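You operate a simulated robot arm through the tools that you are given. There is no shell and no other tool.

You are at the controls of a simulated robot arm. One attempt, no reset.

## Task
Set the machine up as the pink job card says.
Fine: stitch dial, both tension knobs and the pressure knob.

It is judged by the outcome, as a careful person would: the job done as asked, and still so three seconds after it is handed in. It fails if anything else is knocked over, pushed out of place, dropped, spilled or broken.

## Robot
A 6-joint arm with a two-finger parallel gripper, fixed in place. Base frame: the origin is on the floor under the middle of its stand, x ahead of it, y to its left, z up; the work surface is at about z = 430. Readings come in mm, rad, newtons and seconds.
With the tool pointing down near the work surface it reaches from about 100 to 560 mm from the base axis. Its first joint turns from -1.152 to 1.152 rad. Payload 2.9 kg.
Tool frame: the origin (TCP) lies between the finger pads and is the grasp point; the fingertips stand 30 mm ahead of it; z points along the fingers, y is the line along which they close. The gripper opens to 110 mm. The fingers are 20 mm wide and 10 mm thick; the gripper's body (48 by 112 mm) begins 55 mm behind the TCP.
Orientation is told as [roll, pitch, yaw] about the base's x, y, z axes, in that order, counted from this pose: with the fingers straight down and closing along the base's y, the tool's x points along the base's -x, its y along +y and its z along -z.

## Interface
- The arm moves only by the tool apply_moves. Its argument "targets" is a list that holds one entry, the list of rows, each a list of 7 numbers: the shift along the base's x, y, z in units of 300 mm (1.0 is 300 mm), then the turn, a rotation vector about the base's x, y, z in units of 120 degrees (1.0 is 120 degrees), then the closure, from 0 (fully open) to 1 (shut). In form: [[[dx, dy, dz, wx, wy, wz, hand], ...]]. A call has 1 to 20 rows; each row is the pose to reach, as a shift and turn from the pose commanded when the call began. A call with a number of a shift or a turn outside -1 to 1 is refused whole. A row lasts 0.2 s, in which the tool goes at most 50 mm and 0.15 rad; a call with a longer step from one row to the next is refused whole, and so is a gripper value outside its range. Where a pose cannot be reached the arm comes as near as it can. A force on the tool above 40 N (or 10 N above the force at the start of the call, whichever is more), or a blocked arm, ends the call early, and 0.2 s more pass. The fingers move at their own pace (about 108 mm/s each) and stop on an object; they squeeze with about 35 N. The grip force told is the motor's: it shows also when the fingers shut on nothing. Time passes only in rows, and 0.2 s behind the last, so rows that repeat a pose let the fingers close. The reply holds the time, the measured pose of the TCP, the force on the tool along the base axes, the opening and the grip force, in the units named above and with some noise, with the torque about the TCP (base axes, N m) and any sound that the robot's microphone picked up, and new pictures: "show" is both (left out), scene, wrist or none.
- Cameras (640 x 400 px; columns grow to the right, rows downward): "scene" is fixed at [79.6, 450.8, 1364.3]; the picture's right is [-0.63, -0.77, 0.00], its down [-0.58, 0.48, -0.66] and it looks along [0.51, -0.42, -0.75] (base axes); focal length 317 px, centre (320, 200). "wrist" rides on the gripper at [72, 17, -103] in the tool frame; the picture's right is [-0.23, 0.97, 0.00], its down [-0.76, -0.18, -0.62] and it looks along [-0.61, -0.14, 0.78] (tool axes); focal length 222 px, centre (320, 200). There is no depth. A picture from a camera that has moved, and an enlarged one, comes with that camera's place and axes in the base frame and with its lens.
- enlarge(camera, box): a new picture of the part [left, top, right, bottom] of that camera's present view, enlarged. It takes no simulated time.
- sign_off(): hands the job in; it is judged then, once.

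Nothing tells you positions but the pictures and the camera data. Unless the task says otherwise, let go and move clear before handing in.

The tools are called after "Request:" as a command line: name --argument value ..., lists and objects as JSON in quotes. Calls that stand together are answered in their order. apply_moves: Moves the arm, as the interface text tells. Its arguments: {"type":"object","properties":{"targets":{"type":"array"},"show":{"type":"string","enum":["both","scene","wrist","none"]}},"required":["targets"]} The other tools are called the same way: enlarge (camera, box) takes an enlarged picture of a part of a camera's view; sign_off () hands the job in.

At the start:

```text
time: 0.0
tcp_pos: [442.2, 6.7, 1014.5]
tool_rot: [0.0, 0.0, 0.001]
wrist_force: [-0.3, 0.7, -0.8]
ft_torque: [-0.01, -0.01, 0.03]
width: 109.9
gripper_force: 0.1
```

scene: 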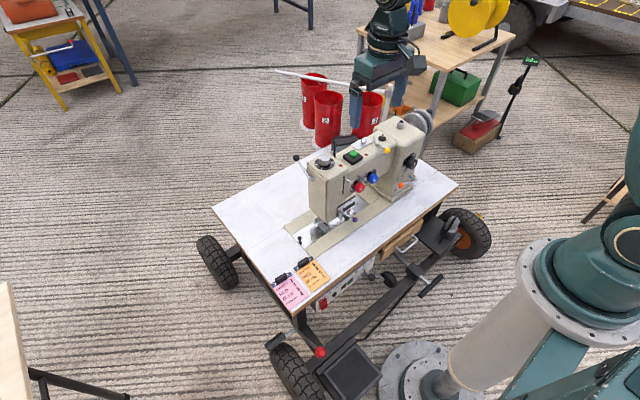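
wrist: 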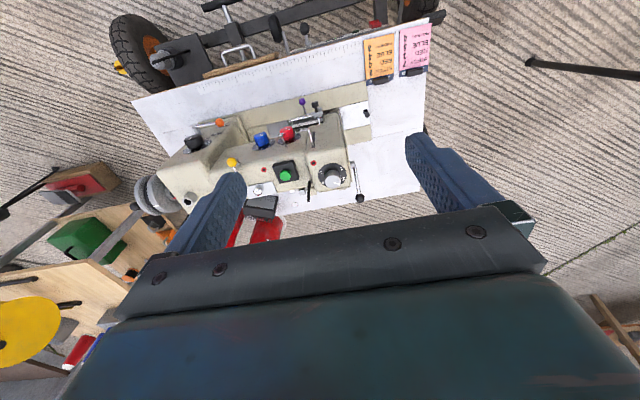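

I see a sewing machine on a wheeled table with a pink and an orange job card clipped at the table's edge. I'll enlarge the cards and the machine's knobs before moving anything.

Request:
enlarge --camera "scene" --box '[260, 250, 340, 310]'

Request:
enlarge --camera "wrist" --box '[355, 15, 440, 85]'

Request:
enlarge --camera "scene" --box '[290, 100, 440, 250]'

Request:
enlarge --camera "wrist" --box '[150, 90, 380, 220]'

```text
6.67 times, centred on (300, 280) of scene
camera zoom: at [79.6, 450.8, 1364.3], right [-0.63, -0.77, 0.0], down [-0.58, 0.48, -0.66], along [0.51, -0.42, -0.75], focal length 2114 px, centre (453, -333)
```

zoom: 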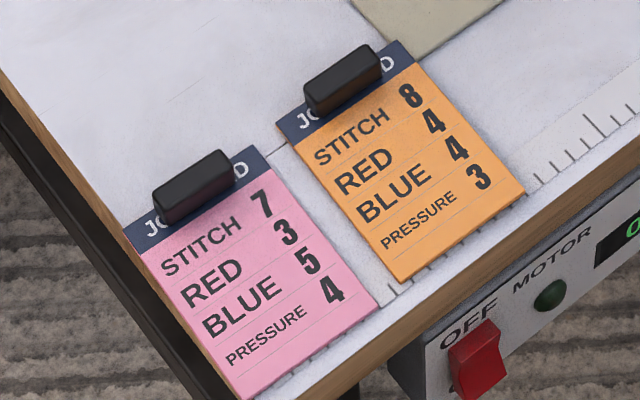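

```text
5.71 times, centred on (398, 50) of wrist
camera zoom: at [371.3, 23.1, 1117.4], right [0.23, 0.97, 0.0], down [0.76, -0.18, 0.62], along [0.61, -0.14, -0.78], focal length 1269 px, centre (-123, 1057)
```

zoom: 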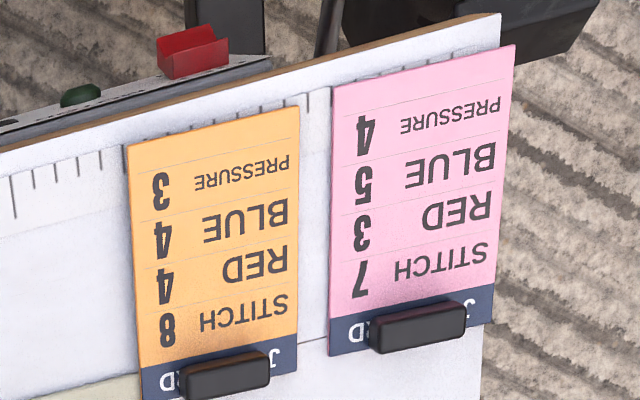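

```text
2.67 times, centred on (365, 175) of scene
camera zoom: at [79.6, 450.8, 1364.3], right [-0.63, -0.77, 0.0], down [-0.58, 0.48, -0.66], along [0.51, -0.42, -0.75], focal length 846 px, centre (200, 267)
```

zoom: 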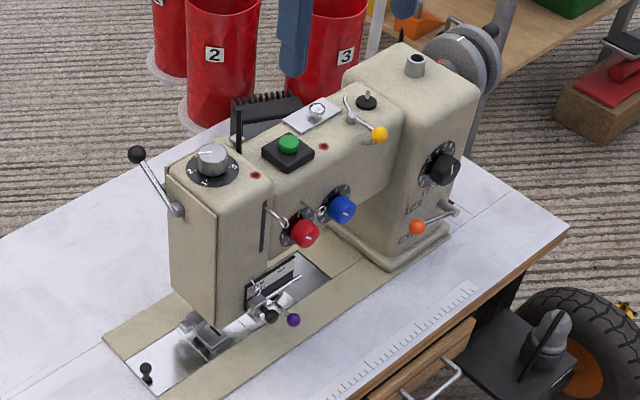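

```text
2.78 times, centred on (265, 155) of wrist
camera zoom: at [371.3, 23.1, 1117.4], right [0.23, 0.97, 0.0], down [0.76, -0.18, 0.62], along [0.61, -0.14, -0.78], focal length 618 px, centre (473, 325)
```

zoom: 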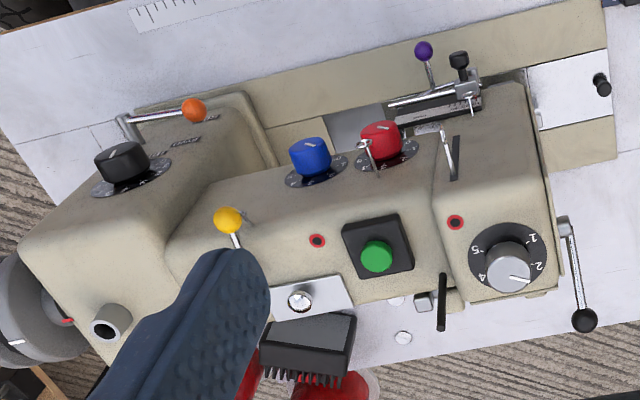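

The pink card reads STITCH 7, RED 3, BLUE 5, PRESSURE 4. I take the silver knob on top of the head (about 618, -8, 738) for pressure, with the red and blue knobs facing the robot. The black knob on the column is likely the stitch dial. I'll zoom in on each before moving.

Request:
enlarge --camera "wrist" --box '[305, 155, 365, 195]'

Request:
enlarge --camera "wrist" --box '[240, 115, 330, 170]'

Request:
enlarge --camera "scene" --box '[335, 145, 430, 205]'

Request:
enlarge --camera "scene" --box '[300, 140, 360, 180]'

```text
10.00 times, centred on (335, 175) of wrist
camera zoom: at [371.3, 23.1, 1117.4], right [0.23, 0.97, 0.0], down [0.76, -0.18, 0.62], along [0.61, -0.14, -0.78], focal length 2221 px, centre (170, 450)
```

zoom: 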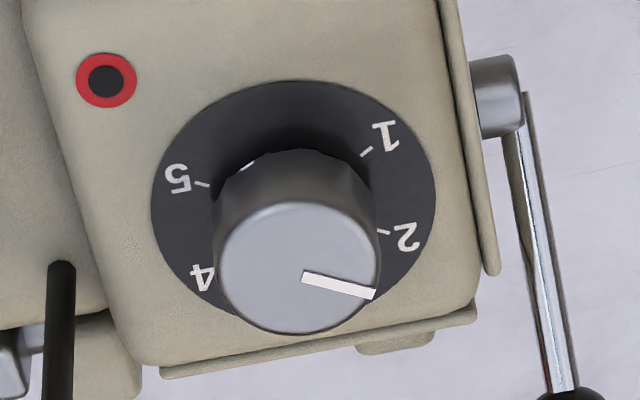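

```text
7.11 times, centred on (285, 142) of wrist
camera zoom: at [371.3, 23.1, 1117.4], right [0.23, 0.97, 0.0], down [0.76, -0.18, 0.62], along [0.61, -0.14, -0.78], focal length 1580 px, centre (569, 609)
```

zoom: 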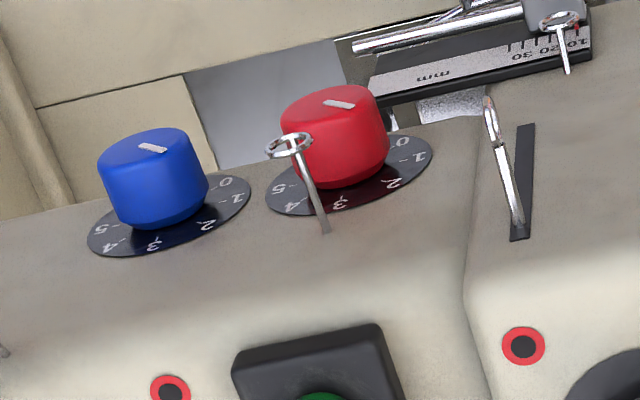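

```text
6.67 times, centred on (382, 175) of scene
camera zoom: at [79.6, 450.8, 1364.3], right [-0.63, -0.77, 0.0], down [-0.58, 0.48, -0.66], along [0.51, -0.42, -0.75], focal length 2114 px, centre (-97, 367)
```

zoom: 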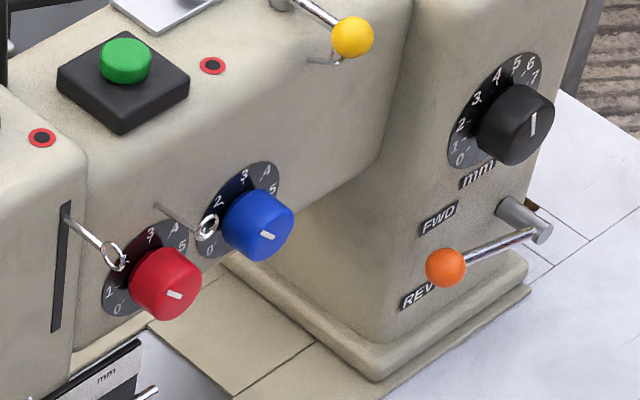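

```text
10.00 times, centred on (330, 160) of scene
camera zoom: at [79.6, 450.8, 1364.3], right [-0.63, -0.77, 0.0], down [-0.58, 0.48, -0.66], along [0.51, -0.42, -0.75], focal length 3171 px, centre (220, 600)
```

zoom: 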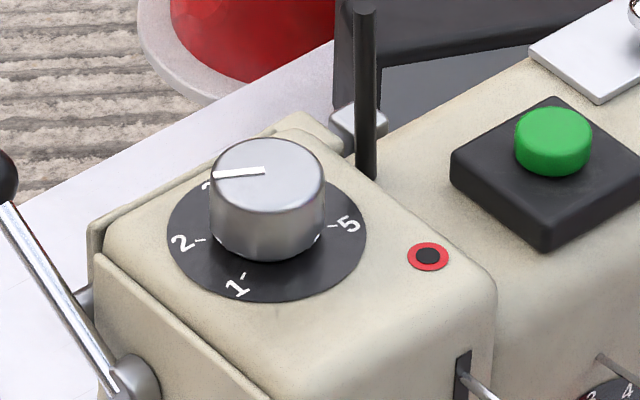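

The knobs carry printed scales on their plates and a white pointer on each cap, with wire eyelets near red and blue that I must avoid. Next I bring the wrist camera in front of the machine, tilted to look along +x, for a closer view.

Request:
apply_moves --targets '[[[-0.0105, -0.0605, -0.1143, 0, -0.0619, 0, 0], [-0.021, -0.121, -0.2286, 0, -0.1238, 0, 0], [-0.0314, -0.1814, -0.3429, 0, -0.1857, 0, 0], [-0.0419, -0.2419, -0.4571, 0, -0.2476, 0, 0], [-0.0524, -0.3024, -0.5714, 0, -0.3095, 0, 0], [-0.0629, -0.3629, -0.6857, 0, -0.3714, 0, 0], [-0.0733, -0.4233, -0.8, 0, -0.4333, 0, 0]]]'

```text
time: 1.6
tcp_pos: [422.7, -120.0, 774.2]
tool_rot: [0.001, -0.91, -0.002]
wrist_force: [-0.4, 0.7, -0.3]
ft_torque: [0.03, -0.01, 0.01]
width: 109.9
gripper_force: 0.0
camera wrist: at [296.1, -103.4, 780.7], right [0.14, 0.97, 0.18], down [-0.02, -0.18, 0.98], along [0.99, -0.15, 0.0], focal length 222 px, centre (320, 200)
```

scene: 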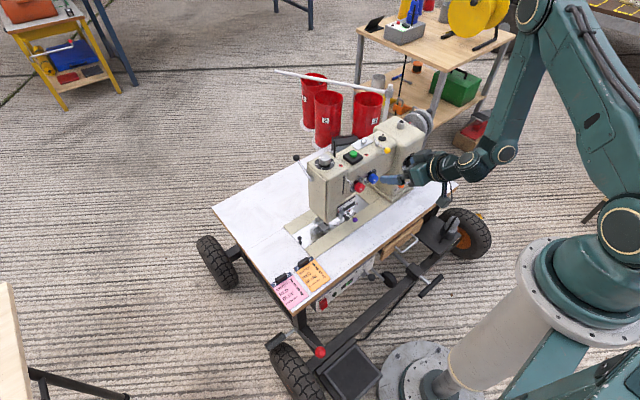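
wrist: 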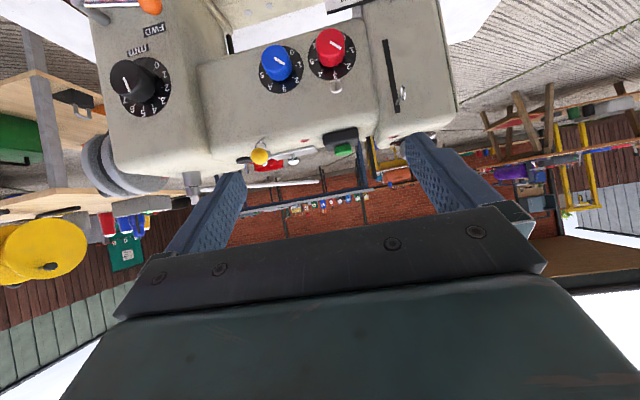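

I now see the front of the machine upside-down in the wrist view, with black, blue and red dials in a row. I'll enlarge the dials and also lower the camera for a square-on view.

Request:
enlarge --camera "wrist" --box '[240, 20, 420, 130]'

Request:
enlarge --camera "wrist" --box '[90, 40, 190, 130]'

Request:
enlarge --camera "scene" --box '[340, 110, 480, 220]'

```text
3.56 times, centred on (330, 75) of wrist
camera zoom: at [296.1, -103.4, 780.7], right [0.14, 0.97, 0.18], down [-0.02, -0.18, 0.98], along [0.99, -0.15, 0.0], focal length 790 px, centre (284, 644)
```

zoom: 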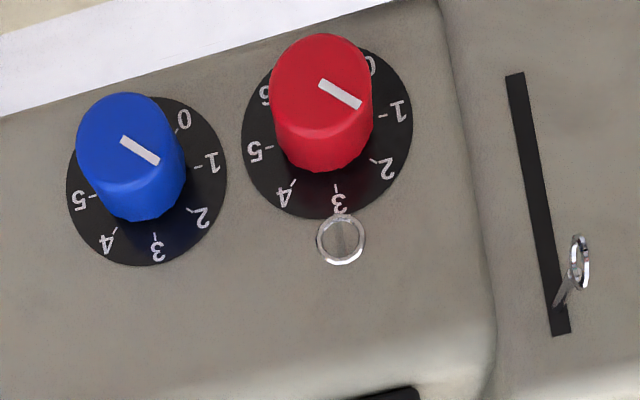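

```text
4.44 times, centred on (140, 85) of wrist
camera zoom: at [296.1, -103.4, 780.7], right [0.14, 0.97, 0.18], down [-0.02, -0.18, 0.98], along [0.99, -0.15, 0.0], focal length 987 px, centre (1120, 711)
```

zoom: 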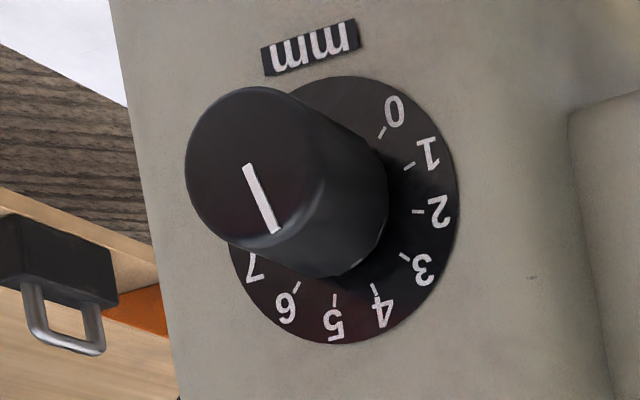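

```text
3.64 times, centred on (410, 165) of scene
camera zoom: at [79.6, 450.9, 1364.3], right [-0.63, -0.78, 0.0], down [-0.58, 0.48, -0.66], along [0.51, -0.42, -0.75], focal length 1153 px, centre (-7, 327)
```

zoom: 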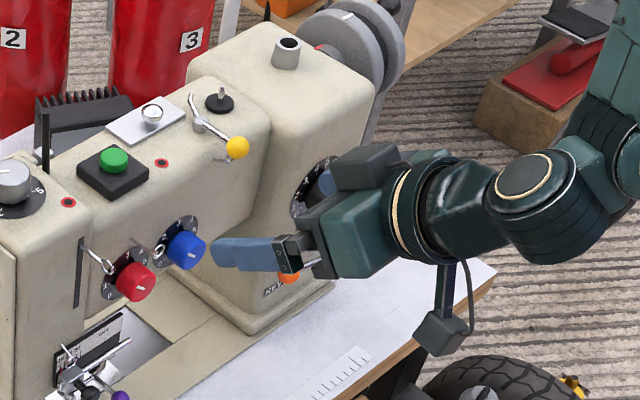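

The dials' numbers increase clockwise as seen from the front, and the red cap is at about (548, -96, 610). I go 150 mm lower to get a square-on view.

Request:
apply_moves --targets '[[[0, 0, -0.125, 0, 0, 0, 0], [0, 0, -0.25, 0, 0, 0, 0], [0, 0, -0.375, 0, 0, 0, 0], [0, 0, -0.5, 0, 0, 0, 0]]]' --show "wrist"

```text
time: 2.6
tcp_pos: [421.5, -120.3, 625.0]
tool_rot: [0.001, -0.91, -0.001]
wrist_force: [0.2, -0.1, -0.2]
ft_torque: [0.0, 0.01, -0.02]
width: 110.0
gripper_force: 0.1
camera wrist: at [295.7, -103.3, 631.2], right [0.14, 0.97, 0.18], down [-0.02, -0.18, 0.98], along [0.99, -0.14, 0.0], focal length 222 px, centre (320, 200)
```

wrist: 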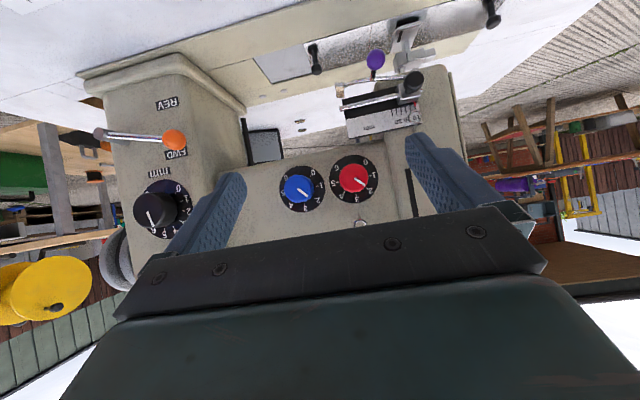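

Request:
enlarge --camera "wrist" --box '[260, 140, 400, 230]'

Request:
enlarge --camera "wrist" --box '[90, 90, 210, 250]'

```text
4.44 times, centred on (330, 185) of wrist
camera zoom: at [295.7, -103.3, 631.2], right [0.14, 0.97, 0.18], down [-0.02, -0.18, 0.98], along [0.99, -0.14, 0.0], focal length 987 px, centre (276, 267)
```

zoom: 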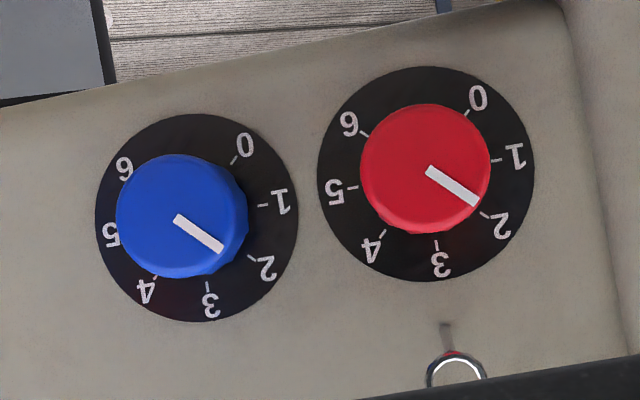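

```text
2.50 times, centred on (150, 170) of wrist
camera zoom: at [295.7, -103.3, 631.2], right [0.14, 0.97, 0.18], down [-0.02, -0.18, 0.98], along [0.99, -0.14, 0.0], focal length 555 px, centre (745, 275)
```

zoom: 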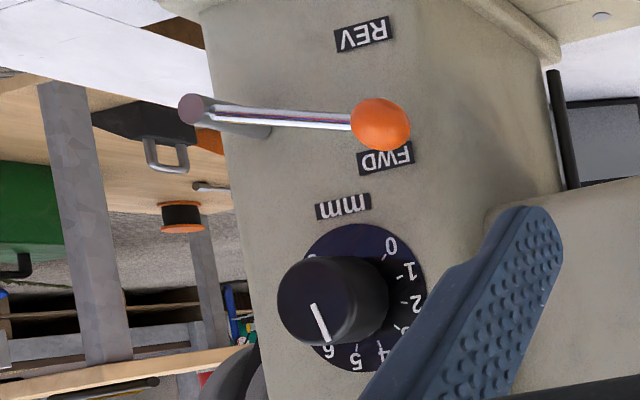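

Red and blue read 2 on 0–6 scales at 45° per unit; I place red at about (543, -97, 614) and blue at (543, -160, 614), with axes along x. I'll turn the tool to point straight at the red knob from a standoff, hand part-closed.

Request:
apply_moves --targets '[[[0.0333, 0.0155, -0.007, 0, -0.0633, 0, 0.2], [0.0667, 0.0311, -0.014, 0, -0.1267, 0, 0.4], [0.1, 0.0466, -0.021, 0, -0.19, 0, 0.545], [0.1333, 0.0622, -0.028, 0, -0.2533, 0, 0.545], [0.1667, 0.0777, -0.035, 0, -0.3167, 0, 0.545], [0.1667, 0.0777, -0.035, 0, -0.3167, 0, 0.545]]]'

```text
time: 4.0
tcp_pos: [535.8, -111.4, 596.7]
tool_rot: [0.269, -1.551, -0.265]
wrist_force: [-15.7, 2.8, 11.5]
ft_torque: [-0.69, -0.58, -0.67]
width: 53.6
gripper_force: 4.0
out of reach, approached as far as the arm can: row 3, 4, 5, 6
stopped in row 6: the force on the tool passed its limit at 46 N (the readings are from after the stop); the commanded pose is now the measured one
camera wrist: at [430.4, -94.0, 526.1], right [0.0, 0.97, 0.23], down [-0.61, -0.18, 0.77], along [0.79, -0.14, 0.59], focal length 222 px, centre (320, 200)
```

scene: 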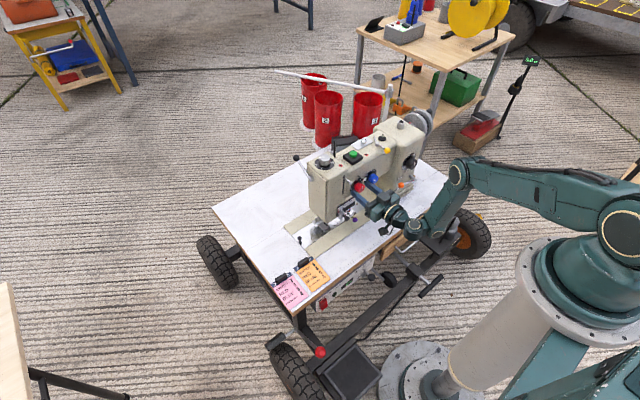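
wrist: 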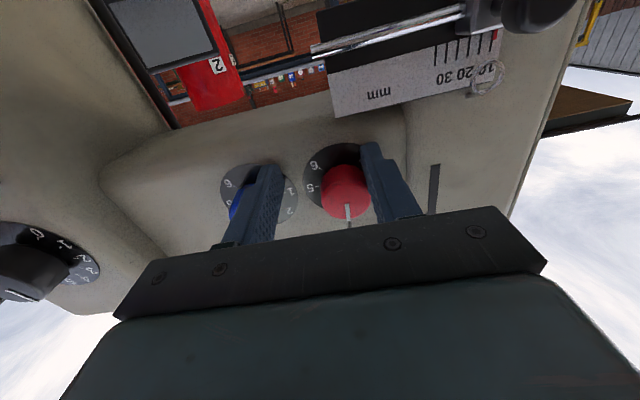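

The arm could not hold that horizontal pose so far back and was carried forward until the fingers touched the red/blue knobs. I'll look at the contact before backing off.

Request:
enlarge --camera "wrist" --box '[190, 120, 450, 260]'

Request:
enlarge --camera "scene" --box '[320, 140, 460, 250]'

```text
2.46 times, centred on (320, 190) of wrist
camera zoom: at [430.4, -94.0, 526.1], right [0.0, 0.97, 0.23], down [-0.61, -0.18, 0.77], along [0.79, -0.14, 0.59], focal length 547 px, centre (320, 225)
```

zoom: 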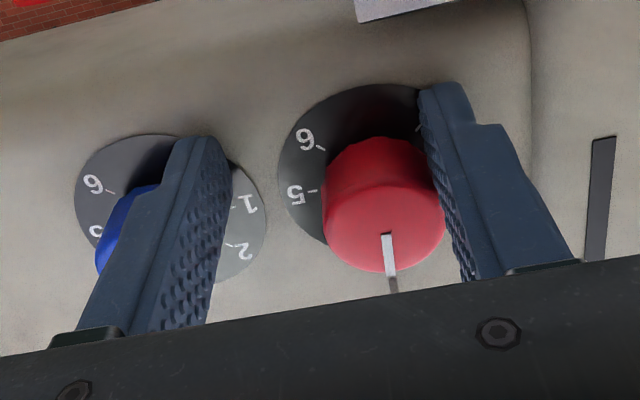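

```text
3.64 times, centred on (390, 195) of scene
camera zoom: at [79.2, 450.9, 1364.3], right [-0.63, -0.77, 0.0], down [-0.58, 0.48, -0.66], along [0.51, -0.42, -0.75], focal length 1153 px, centre (66, 218)
```

zoom: 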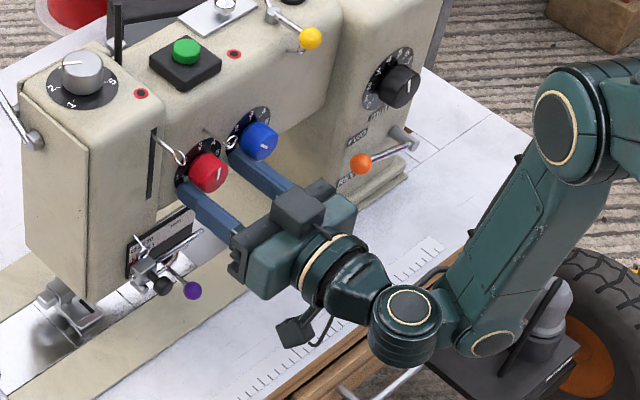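

The red knob got nudged round to about 3 by the finger contact, and nothing looks displaced. I'll ease the fingers sideways off both knobs, then retreat along -x while relaxing the pitch so the arm stays in reach.

Request:
apply_moves --targets '[[[-0.005, 0.01, 0, 0, 0, 0, 0.545], [-0.05, 0.012, 0, 0, 0.03, 0, 0.545], [-0.11, 0.012, 0, 0, 0.08, 0, 0.545], [-0.17, 0.012, 0, 0, 0.13, 0, 0.545], [-0.23, 0.012, 0, 0, 0.18, 0, 0.545], [-0.29, 0.012, 0, 0, 0.24, 0, 0.545], [-0.34, 0.012, 0, 0, 0.29, 0, 0.545]]]'

```text
time: 5.6
tcp_pos: [433.4, -106.6, 595.4]
tool_rot: [0.01, -0.943, -0.009]
wrist_force: [-0.6, -0.2, -0.1]
ft_torque: [0.0, -0.01, 0.03]
width: 50.1
gripper_force: 0.1
out of reach, approached as far as the arm can: row 1, 2
camera wrist: at [308.0, -90.6, 597.9], right [0.13, 0.97, 0.19], down [-0.06, -0.18, 0.98], along [0.99, -0.14, 0.03], focal length 222 px, centre (320, 200)
```

scene: 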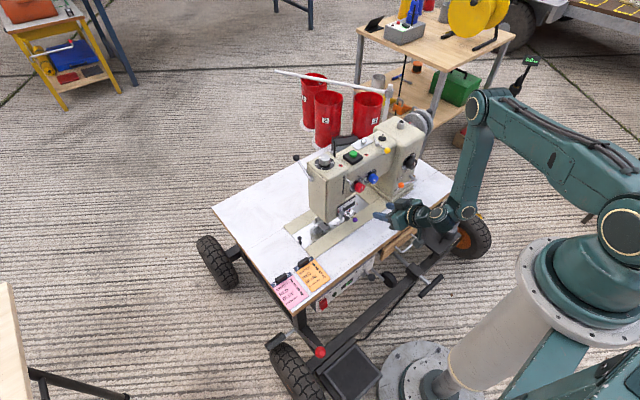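
wrist: 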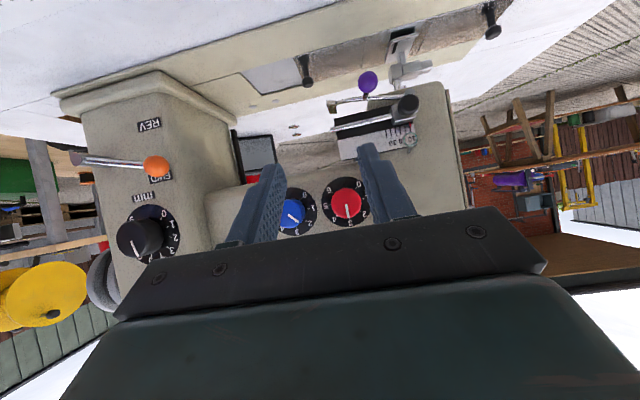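

Request:
enlarge --camera "wrist" --box '[260, 150, 400, 250]'

Request:
enlarge --camera "wrist" --box '[70, 100, 210, 280]'

Request:
enlarge --camera "scene" --box '[310, 130, 450, 220]'

```text
4.00 times, centred on (330, 200) of wrist
camera zoom: at [308.0, -90.6, 597.9], right [0.13, 0.97, 0.19], down [-0.06, -0.18, 0.98], along [0.99, -0.14, 0.03], focal length 888 px, centre (280, 200)
```

zoom: 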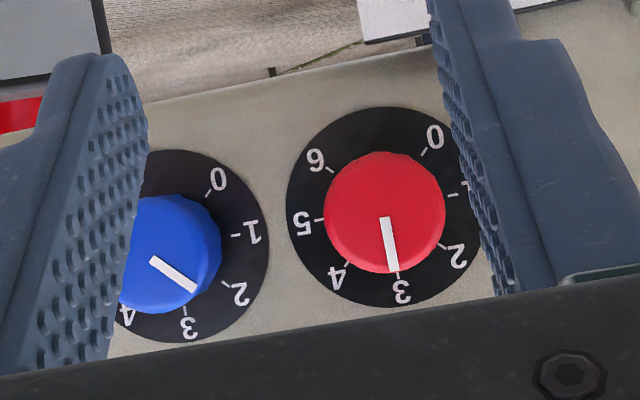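

```text
2.22 times, centred on (140, 190) of wrist
camera zoom: at [308.0, -90.6, 597.9], right [0.13, 0.97, 0.19], down [-0.06, -0.18, 0.98], along [0.99, -0.14, 0.03], focal length 494 px, centre (720, 222)
```

zoom: 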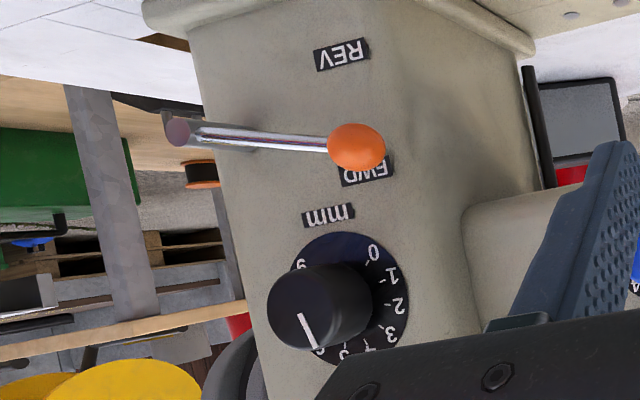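

```text
4.44 times, centred on (380, 175) of scene
camera zoom: at [79.6, 450.8, 1364.3], right [-0.63, -0.77, 0.0], down [-0.58, 0.48, -0.66], along [0.51, -0.42, -0.75], focal length 1410 px, centre (53, 311)
```

zoom: 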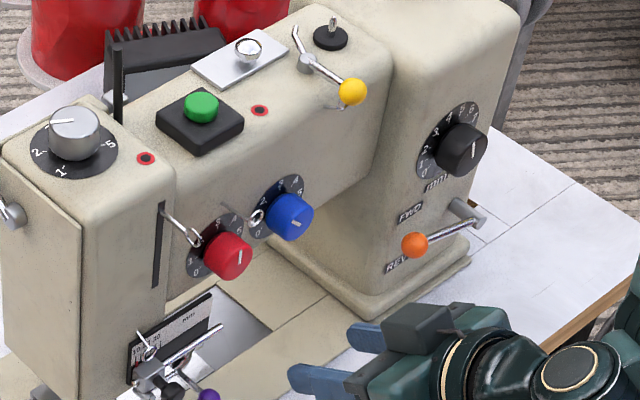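

Red now reads close to 3, blue is still 2, and stitch reads 4 on a 0–9 scale; nothing else has moved. The blue knob is at about (543, -162, 615). I'll go to a pre-grasp in front of it with the tool tilted about 12° down, which should stay in reach.

Request:
apply_moves --targets '[[[0.02, -0.09, 0.04, 0, -0.05, 0, 0.545], [0.06, -0.1823, 0.0843, 0, -0.1, 0, 0.545], [0.11, -0.1823, 0.0843, 0, -0.15, 0, 0.545], [0.16, -0.1823, 0.0843, 0, -0.18, 0, 0.545], [0.204, -0.1823, 0.0843, 0, -0.1993, 0, 0.545]]]'

```text
time: 6.8
tcp_pos: [493.7, -162.3, 622.0]
tool_rot: [0.03, -1.362, -0.025]
wrist_force: [0.7, 0.9, 0.2]
ft_torque: [-0.02, 0.02, 0.0]
width: 50.1
gripper_force: 0.0
camera wrist: at [378.6, -145.1, 573.0], right [0.04, 0.97, 0.23], down [-0.45, -0.18, 0.87], along [0.89, -0.14, 0.43], focal length 222 px, centre (320, 200)
```

scene: 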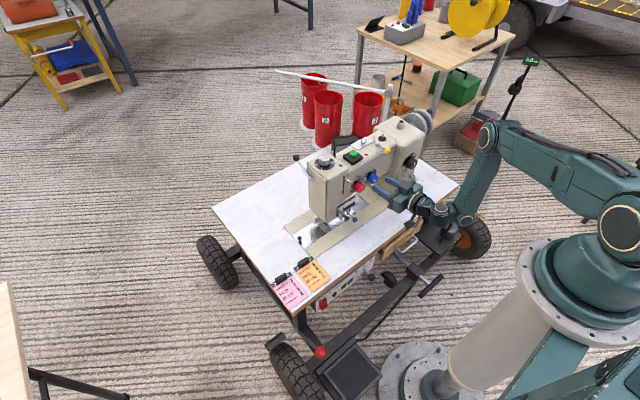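
wrist: 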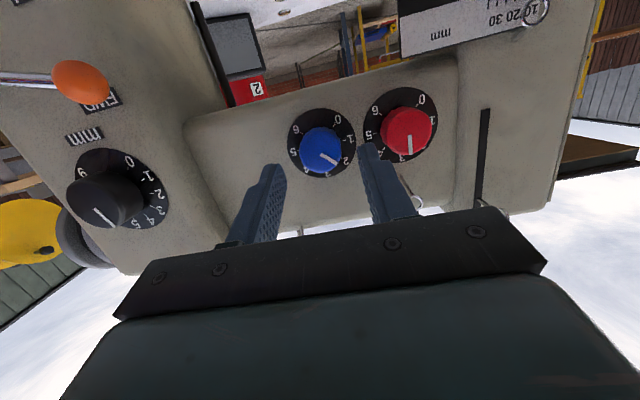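

The pose was reached cleanly, and the blue cap sits almost exactly on the tool axis. I'll enlarge to fine-tune the centring and check the dial readings.

Request:
enlarge --camera "wrist" --box '[270, 80, 450, 200]'

Request:
enlarge --camera "wrist" --box '[40, 110, 200, 260]'

```text
3.33 times, centred on (360, 140) of wrist
camera zoom: at [378.6, -145.1, 573.0], right [0.04, 0.97, 0.23], down [-0.45, -0.18, 0.87], along [0.89, -0.14, 0.43], focal length 740 px, centre (187, 400)
```

zoom: 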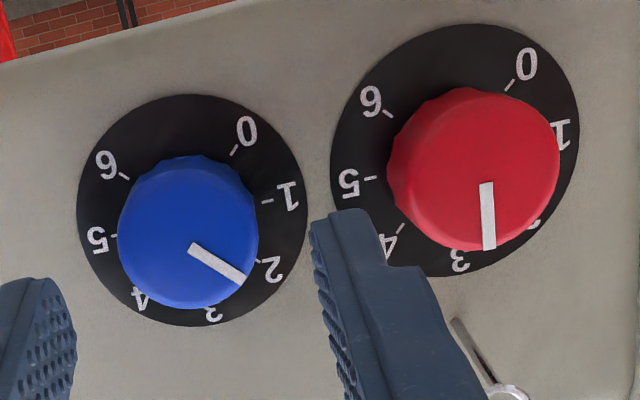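

```text
2.67 times, centred on (120, 185) of wrist
camera zoom: at [378.6, -145.1, 573.0], right [0.04, 0.97, 0.23], down [-0.45, -0.18, 0.87], along [0.89, -0.14, 0.43], focal length 592 px, centre (853, 240)
```

zoom: 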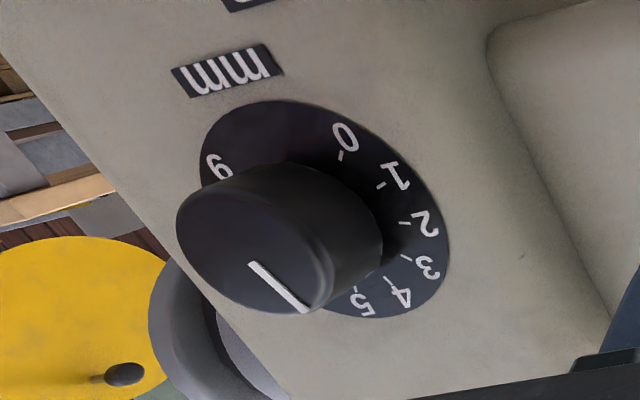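

Blue is centred on the tool axis (y ≈ -162.6, z ≈ 615). I'll now swing the tool 34° back about the knob's axis at standoff, so the turn stroke stays within reach.

Request:
apply_moves --targets '[[[-0.0007, 0.0037, 0.0009, -0.0567, -0.0032, 0.001, 0.545], [-0.0013, 0.0073, 0.0019, -0.1133, -0.0065, 0.002, 0.545], [-0.002, 0.011, 0.0028, -0.17, -0.0097, 0.0029, 0.545], [-0.0026, 0.0147, 0.0038, -0.2267, -0.013, 0.0039, 0.545], [-0.0033, 0.0183, 0.0047, -0.2833, -0.0162, 0.0049, 0.545]]]'

```text
time: 8.0
tcp_pos: [507.6, -164.7, 617.6]
tool_rot: [-1.312, -0.958, 1.262]
wrist_force: [-0.4, -0.6, -0.2]
ft_torque: [0.03, 0.02, 0.01]
width: 50.1
gripper_force: 0.0
out of reach, approached as far as the arm can: row 3, 4, 5
camera wrist: at [393.3, -179.6, 563.0], right [0.04, 0.93, -0.36], down [-0.48, 0.33, 0.81], along [0.88, 0.14, 0.46], focal length 222 px, centre (320, 200)
```

scene: 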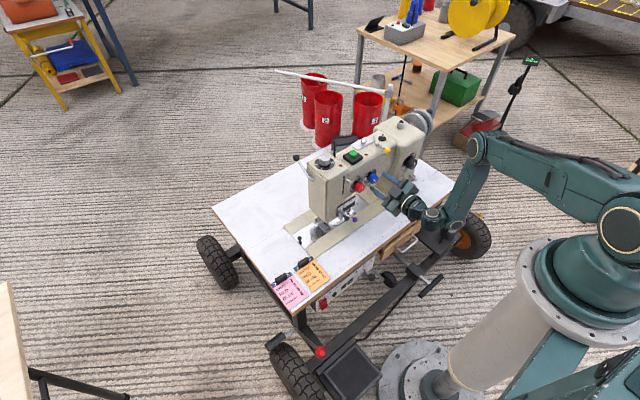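
wrist: 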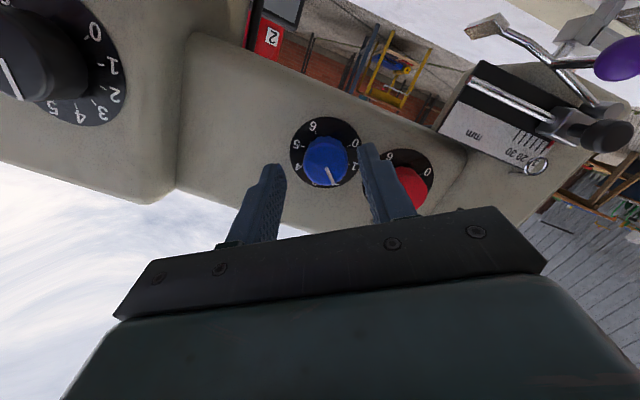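

The orientation was reached but only from x ≈ 508 forward, which is fine since the grasp lies further in. I'll advance along the tool axis to surround the blue knob without closing yet.

Request:
apply_moves --targets '[[[0.06, -0.0058, -0.0089, 0, 0, 0, 0.545], [0.09, -0.0087, -0.0133, 0, 0, 0, 0.545], [0.1167, -0.0113, -0.0173, 0, 0, 0, 0.545], [0.1167, -0.0113, -0.0173, 0, 0, 0, 0.545]]]'

```text
time: 8.6
tcp_pos: [534.4, -165.7, 611.7]
tool_rot: [-1.306, -0.969, 1.253]
wrist_force: [-26.8, 7.1, 21.2]
ft_torque: [-0.41, -0.98, -0.03]
width: 52.0
gripper_force: 2.2
stopped in row 3: the force on the tool passed its limit at 79 N (the readings are from after the stop); the commanded pose is now the measured one
camera wrist: at [419.6, -180.5, 557.8], right [0.04, 0.94, -0.34], down [-0.48, 0.32, 0.82], along [0.88, 0.13, 0.46], focal length 222 px, centre (320, 200)
```

scene: 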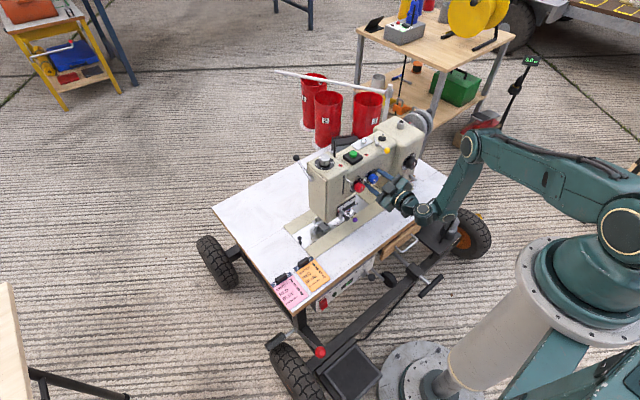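
wrist: 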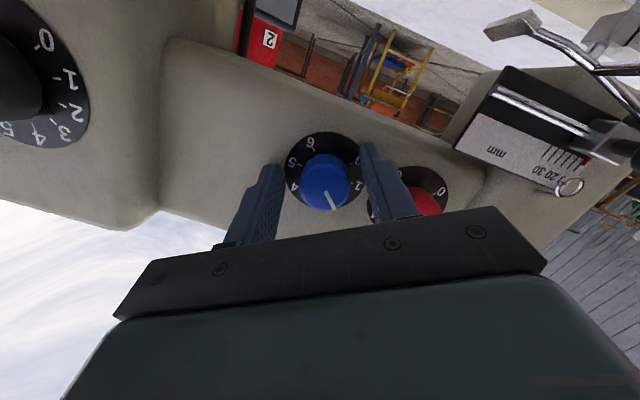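

The arm ran a little deep and the fingertips touched the dial plate; the call stopped. I'll look closely at the contact before backing out.

Request:
enlarge --camera "wrist" --box '[240, 110, 440, 240]'

Request:
enlarge --camera "scene" --box '[310, 120, 470, 240]'

```text
3.08 times, centred on (340, 175) of wrist
camera zoom: at [419.6, -180.5, 557.8], right [0.04, 0.94, -0.34], down [-0.48, 0.32, 0.82], along [0.88, 0.13, 0.46], focal length 684 px, centre (258, 277)
```

zoom: 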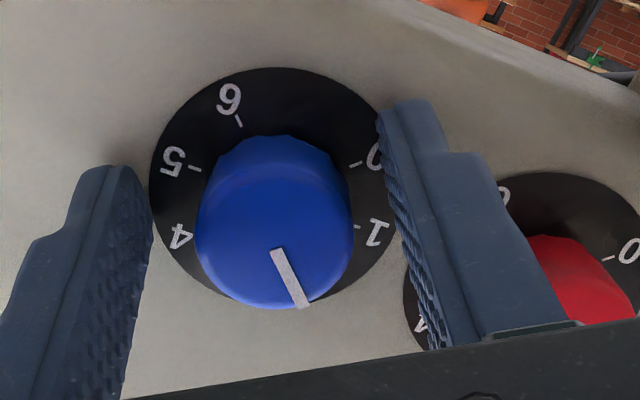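

```text
3.33 times, centred on (390, 180) of scene
camera zoom: at [78.8, 451.1, 1364.3], right [-0.63, -0.77, 0.0], down [-0.58, 0.48, -0.66], along [0.51, -0.42, -0.75], focal length 1057 px, centre (87, 267)
```

zoom: 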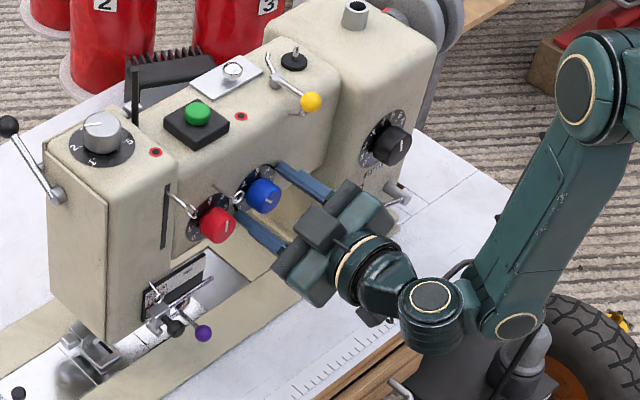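

The fingers straddle the blue knob well, just touching the plate behind it. I'll ease back a few millimetres and check the force settles.

Request:
apply_moves --targets '[[[-0.01, 0.003, 0.003, 0.0, 0, 0, 0.545], [-0.013, 0.005, 0.005, 0.0, 0, 0, 0.545], [-0.013, 0.005, 0.005, 0.0, 0, 0, 0.545]]]' --show "wrist"

```text
time: 9.4
tcp_pos: [530.5, -164.5, 612.4]
tool_rot: [-1.306, -0.964, 1.254]
wrist_force: [0.9, 0.6, 0.3]
ft_torque: [0.04, 0.01, 0.0]
width: 50.4
gripper_force: 0.1
camera wrist: at [416.3, -179.0, 558.9], right [0.04, 0.94, -0.35], down [-0.48, 0.32, 0.82], along [0.88, 0.14, 0.46], focal length 222 px, centre (320, 200)
```

wrist: 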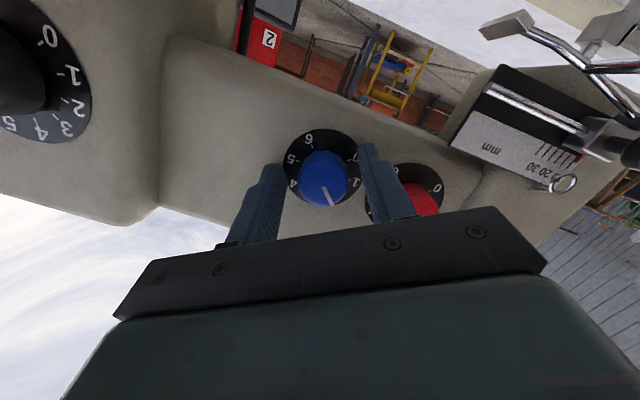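

Contact is relieved and the pose is stable with the knob centred between the pads. I'll nudge slightly up/left for centring and close on the blue knob.

Request:
apply_moves --targets '[[[0, 0.008, 0.012, 0, 0, 0, 0.545], [0, 0.008, 0.012, 0, 0, 0, 0.6], [0, 0.008, 0.012, 0, 0, 0, 0.66], [0, 0.008, 0.012, 0, 0, 0, 0.75], [0, 0.008, 0.012, 0, 0, 0, 1.0], [0, 0.008, 0.012, 0, 0, 0, 1.0]]]' --show "wrist"

```text
time: 10.8
tcp_pos: [530.8, -161.5, 616.3]
tool_rot: [-1.304, -0.966, 1.254]
wrist_force: [4.9, 8.6, -3.2]
ft_torque: [0.02, -0.21, -0.41]
width: 31.4
gripper_force: 45.4
camera wrist: at [416.6, -176.1, 562.0], right [0.04, 0.94, -0.35], down [-0.48, 0.32, 0.82], along [0.88, 0.14, 0.46], focal length 222 px, centre (320, 200)
```

wrist: 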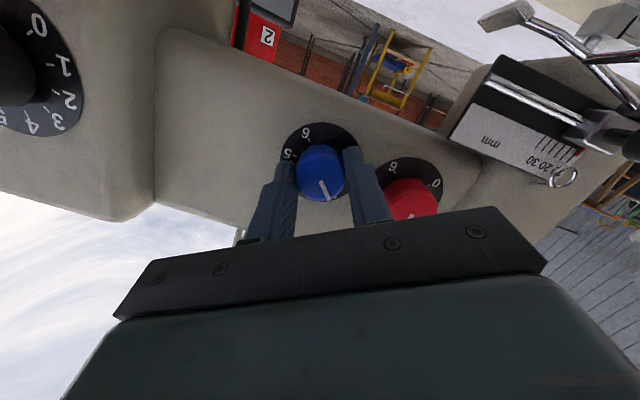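

The blue knob is firmly gripped (31.4 mm). I'll turn it clockwise (positive about x) by 67.5° and watch the dial.

Request:
apply_moves --targets '[[[0, 0.0019, -0.0017, 0.0625, 0, 0, 1], [0, 0.001, -0.0015, 0.125, 0, 0, 1], [0, 0.0002, -0.0014, 0.1875, 0, 0, 1], [0, -0.0007, -0.0015, 0.25, 0, 0, 1], [0, -0.0015, -0.0016, 0.3125, 0, 0, 1], [0, -0.0024, -0.0019, 0.375, 0, 0, 1], [0, -0.0031, -0.0022, 0.4375, 0, 0, 1], [0, -0.0039, -0.0027, 0.5, 0, 0, 1], [0, -0.0045, -0.0032, 0.5625, 0, 0, 1]]]'

```text
time: 12.8
tcp_pos: [530.9, -163.2, 616.6]
tool_rot: [1.324, -0.95, -1.265]
wrist_force: [-20.3, 3.9, 19.7]
ft_torque: [0.05, 0.11, 0.04]
width: 31.5
gripper_force: 45.7
camera wrist: at [416.7, -119.3, 580.7], right [0.04, 0.68, 0.73], down [-0.48, -0.63, 0.61], along [0.88, -0.38, 0.3], focal length 222 px, centre (320, 200)
```

scene: 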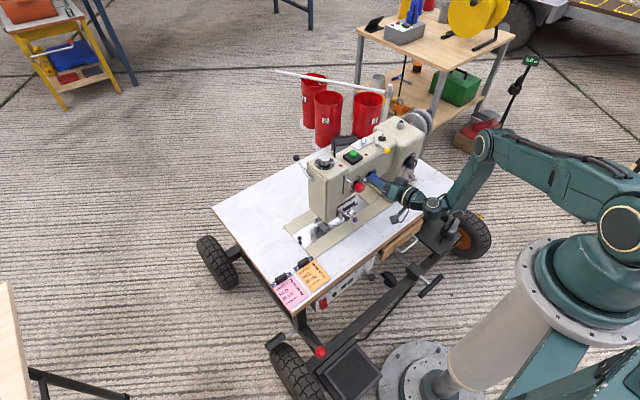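
wrist: 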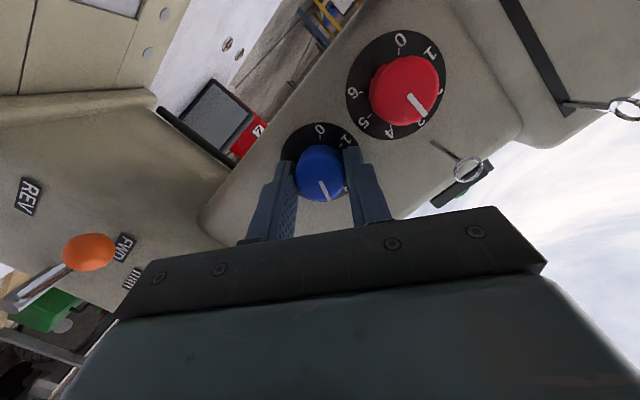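

Blue has turned without slip to about 3.5, with some push-back along x. I'll ease back 2 mm and continue in a shorter step.

Request:
apply_moves --targets '[[[-0.0067, 0, 0.0033, 0, 0, 0, 1], [-0.0067, -0.0006, 0.0027, 0.0625, 0, 0, 1], [-0.0067, -0.0011, 0.002, 0.125, 0, 0, 1], [-0.0067, -0.0015, 0.0012, 0.1875, 0, 0, 1], [-0.0067, -0.0018, 0.0004, 0.25, 0, 0, 1]]]' --show "wrist"

```text
time: 13.4
tcp_pos: [530.8, -163.7, 615.2]
tool_rot: [1.359, -0.869, -1.29]
wrist_force: [13.4, 1.1, -6.7]
ft_torque: [-0.02, 0.32, -0.55]
width: 31.4
gripper_force: 44.6
stopped in row 2: the force on the tool passed its limit at 42 N (the readings are from after the stop); the commanded pose is now the measured one
camera wrist: at [416.3, -117.2, 584.9], right [0.04, 0.61, 0.79], down [-0.48, -0.68, 0.55], along [0.88, -0.4, 0.27], focal length 222 px, centre (320, 200)
```

wrist: 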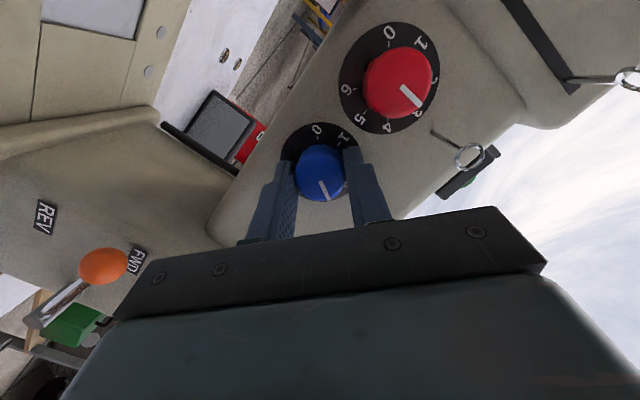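

Pulling back while gripped just loads the knob axially, so I'll keep x fixed and only rotate. Blue is at about 3.6 now; I continue the turn.

Request:
apply_moves --targets '[[[0, -0.0005, -0.0007, 0.0625, 0, 0, 1], [0, -0.001, -0.0014, 0.125, 0, 0, 1], [0, -0.0013, -0.0022, 0.1875, 0, 0, 1], [0, -0.0015, -0.003, 0.25, 0, 0, 1]]]' --show "wrist"

```text
time: 14.4
tcp_pos: [530.7, -163.9, 614.0]
tool_rot: [1.506, -0.353, -1.377]
wrist_force: [9.1, 4.1, -2.0]
ft_torque: [-0.02, 0.38, -0.66]
width: 31.5
gripper_force: 45.5
camera wrist: at [416.3, -108.8, 611.3], right [0.04, 0.13, 0.99], down [-0.48, -0.87, 0.13], along [0.88, -0.48, 0.03], focal length 222 px, centre (320, 200)
```

wrist: 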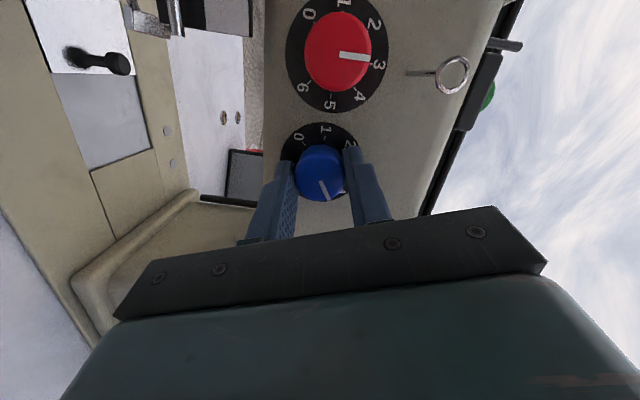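

Blue is at about 4.3, gripped without slip. I'll finish the last ~32° to reach 5.

Request:
apply_moves --targets '[[[0, -0.0001, -0.0009, 0.0625, 0, 0, 1], [0, -0.0001, -0.0017, 0.125, 0, 0, 1], [0, 0, -0.0026, 0.1875, 0, 0, 1], [0, 0.0002, -0.0034, 0.25, 0, 0, 1], [0, 0.0003, -0.0036, 0.2675, 0, 0, 1]]]' --show "wrist"

Request:
enlarge --camera "wrist" --box '[250, 0, 480, 220]'

```text
time: 15.6
tcp_pos: [531.7, -163.7, 613.5]
tool_rot: [1.594, 0.202, -1.393]
wrist_force: [-17.1, -7.8, -26.7]
ft_torque: [-0.09, -0.3, 0.18]
width: 31.8
gripper_force: 45.3
out of reach, approached as far as the arm can: row 4, 5
camera wrist: at [416.9, -115.1, 642.2], right [0.05, -0.42, 0.91], down [-0.49, -0.81, -0.34], along [0.87, -0.42, -0.24], focal length 222 px, centre (320, 200)
```

wrist: 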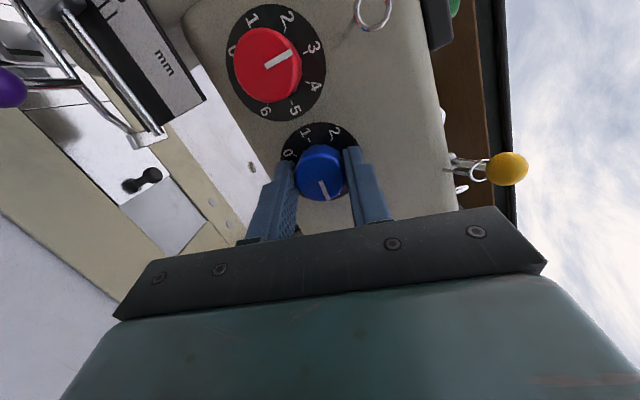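

```text
1.82 times, centred on (365, 110) of wrist
camera zoom: at [416.9, -115.1, 642.2], right [0.05, -0.42, 0.91], down [-0.49, -0.81, -0.34], along [0.87, -0.42, -0.24], focal length 404 px, centre (238, 364)
```

zoom: 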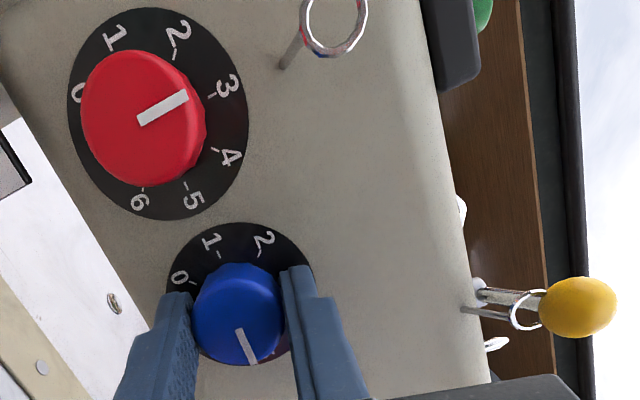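

Blue is now turned by 135° and should read 5. I'll open the hand, rotate back around the knob to a well-reachable angle, and check.

Request:
apply_moves --targets '[[[0, 0, 0, 0, 0, 0, 0.545], [0, 0, 0, 0, 0, 0, 0.545], [-0.0001, 0.0003, 0.001, -0.0625, 0, 0, 0.545], [-0.0002, 0.0006, 0.0019, -0.125, 0, 0, 0.545], [-0.0003, 0.001, 0.0029, -0.1875, 0, 0, 0.545], [-0.0004, 0.0013, 0.0039, -0.25, 0, 0, 0.545], [-0.0006, 0.0016, 0.0048, -0.3125, 0, 0, 0.545], [-0.0007, 0.0019, 0.0058, -0.375, 0, 0, 0.545], [-0.0008, 0.0023, 0.0068, -0.4375, 0, 0, 0.545], [-0.0009, 0.0026, 0.0077, -0.5, 0, 0, 0.545], [-0.001, 0.0029, 0.0087, -0.5625, 0, 0, 0.545]]]' --show "wrist"

Request:
enlarge --camera "wrist" --box '[240, 20, 480, 220]'

```text
time: 18.0
tcp_pos: [533.2, -164.0, 621.6]
tool_rot: [1.316, -0.957, -1.254]
wrist_force: [0.0, -0.1, 0.8]
ft_torque: [-0.02, -0.02, -0.01]
width: 50.1
gripper_force: 0.0
camera wrist: at [418.5, -120.6, 586.2], right [0.04, 0.69, 0.73], down [-0.48, -0.63, 0.62], along [0.88, -0.37, 0.3], focal length 222 px, centre (320, 200)
```

wrist: 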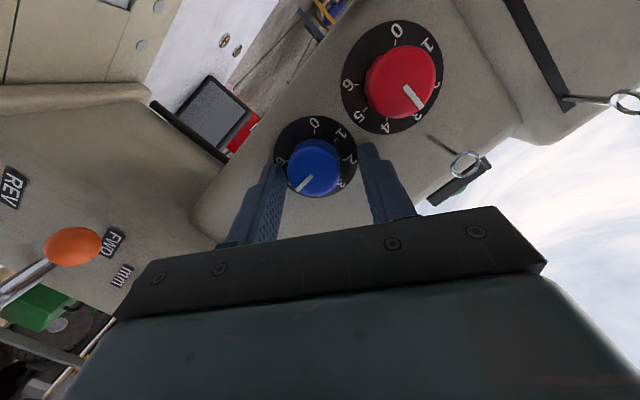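

```text
2.00 times, centred on (360, 120) of wrist
camera zoom: at [418.5, -120.6, 586.2], right [0.04, 0.69, 0.73], down [-0.48, -0.63, 0.62], along [0.88, -0.37, 0.3], focal length 444 px, centre (240, 360)
```

zoom: 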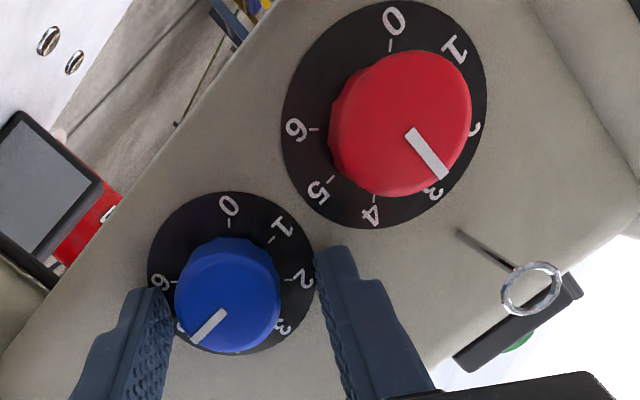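

Blue's pointer has gone round toward 5. I'll now withdraw straight back along the tool axis to get a clear look.

Request:
apply_moves --targets '[[[-0.033, -0.0032, 0.0048, 0, 0, 0, 0.545], [-0.066, -0.0065, 0.0096, 0, 0.01, 0, 0.545], [-0.1, -0.0097, 0.0144, 0, 0.03, 0, 0.545], [-0.14, -0.0097, 0.0144, 0, 0.06, 0, 0.545], [-0.19, -0.0097, 0.0144, 0, 0.1, 0, 0.545]]]' --show "wrist"

Request:
enlarge --camera "wrist" --box '[240, 60, 440, 220]'

```text
time: 19.2
tcp_pos: [475.3, -166.7, 624.3]
tool_rot: [1.003, -0.866, -1.01]
wrist_force: [-0.3, -0.3, -0.5]
ft_torque: [0.01, -0.01, -0.01]
width: 50.0
gripper_force: 0.1
camera wrist: at [356.3, -122.7, 614.8], right [0.19, 0.68, 0.7], down [-0.34, -0.63, 0.7], along [0.92, -0.37, 0.11], focal length 222 px, centre (320, 200)
```

wrist: 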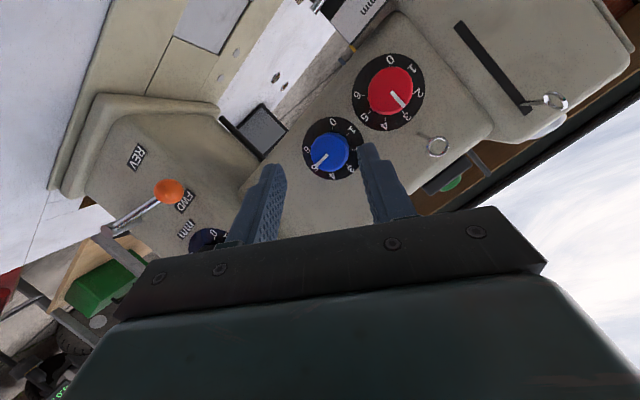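

```text
2.50 times, centred on (340, 140) of wrist
camera zoom: at [356.3, -122.7, 614.8], right [0.19, 0.68, 0.7], down [-0.34, -0.63, 0.7], along [0.92, -0.37, 0.11], focal length 555 px, centre (270, 350)
```

zoom: 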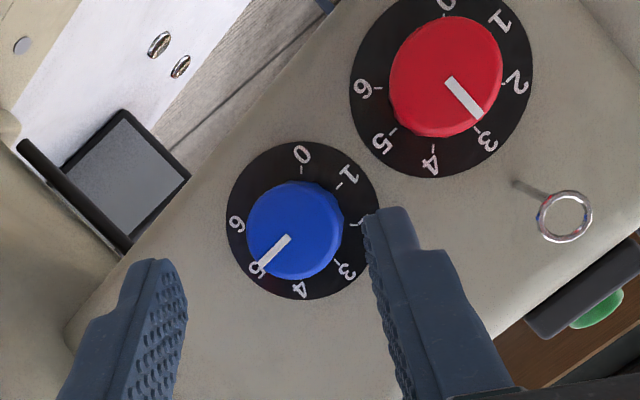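

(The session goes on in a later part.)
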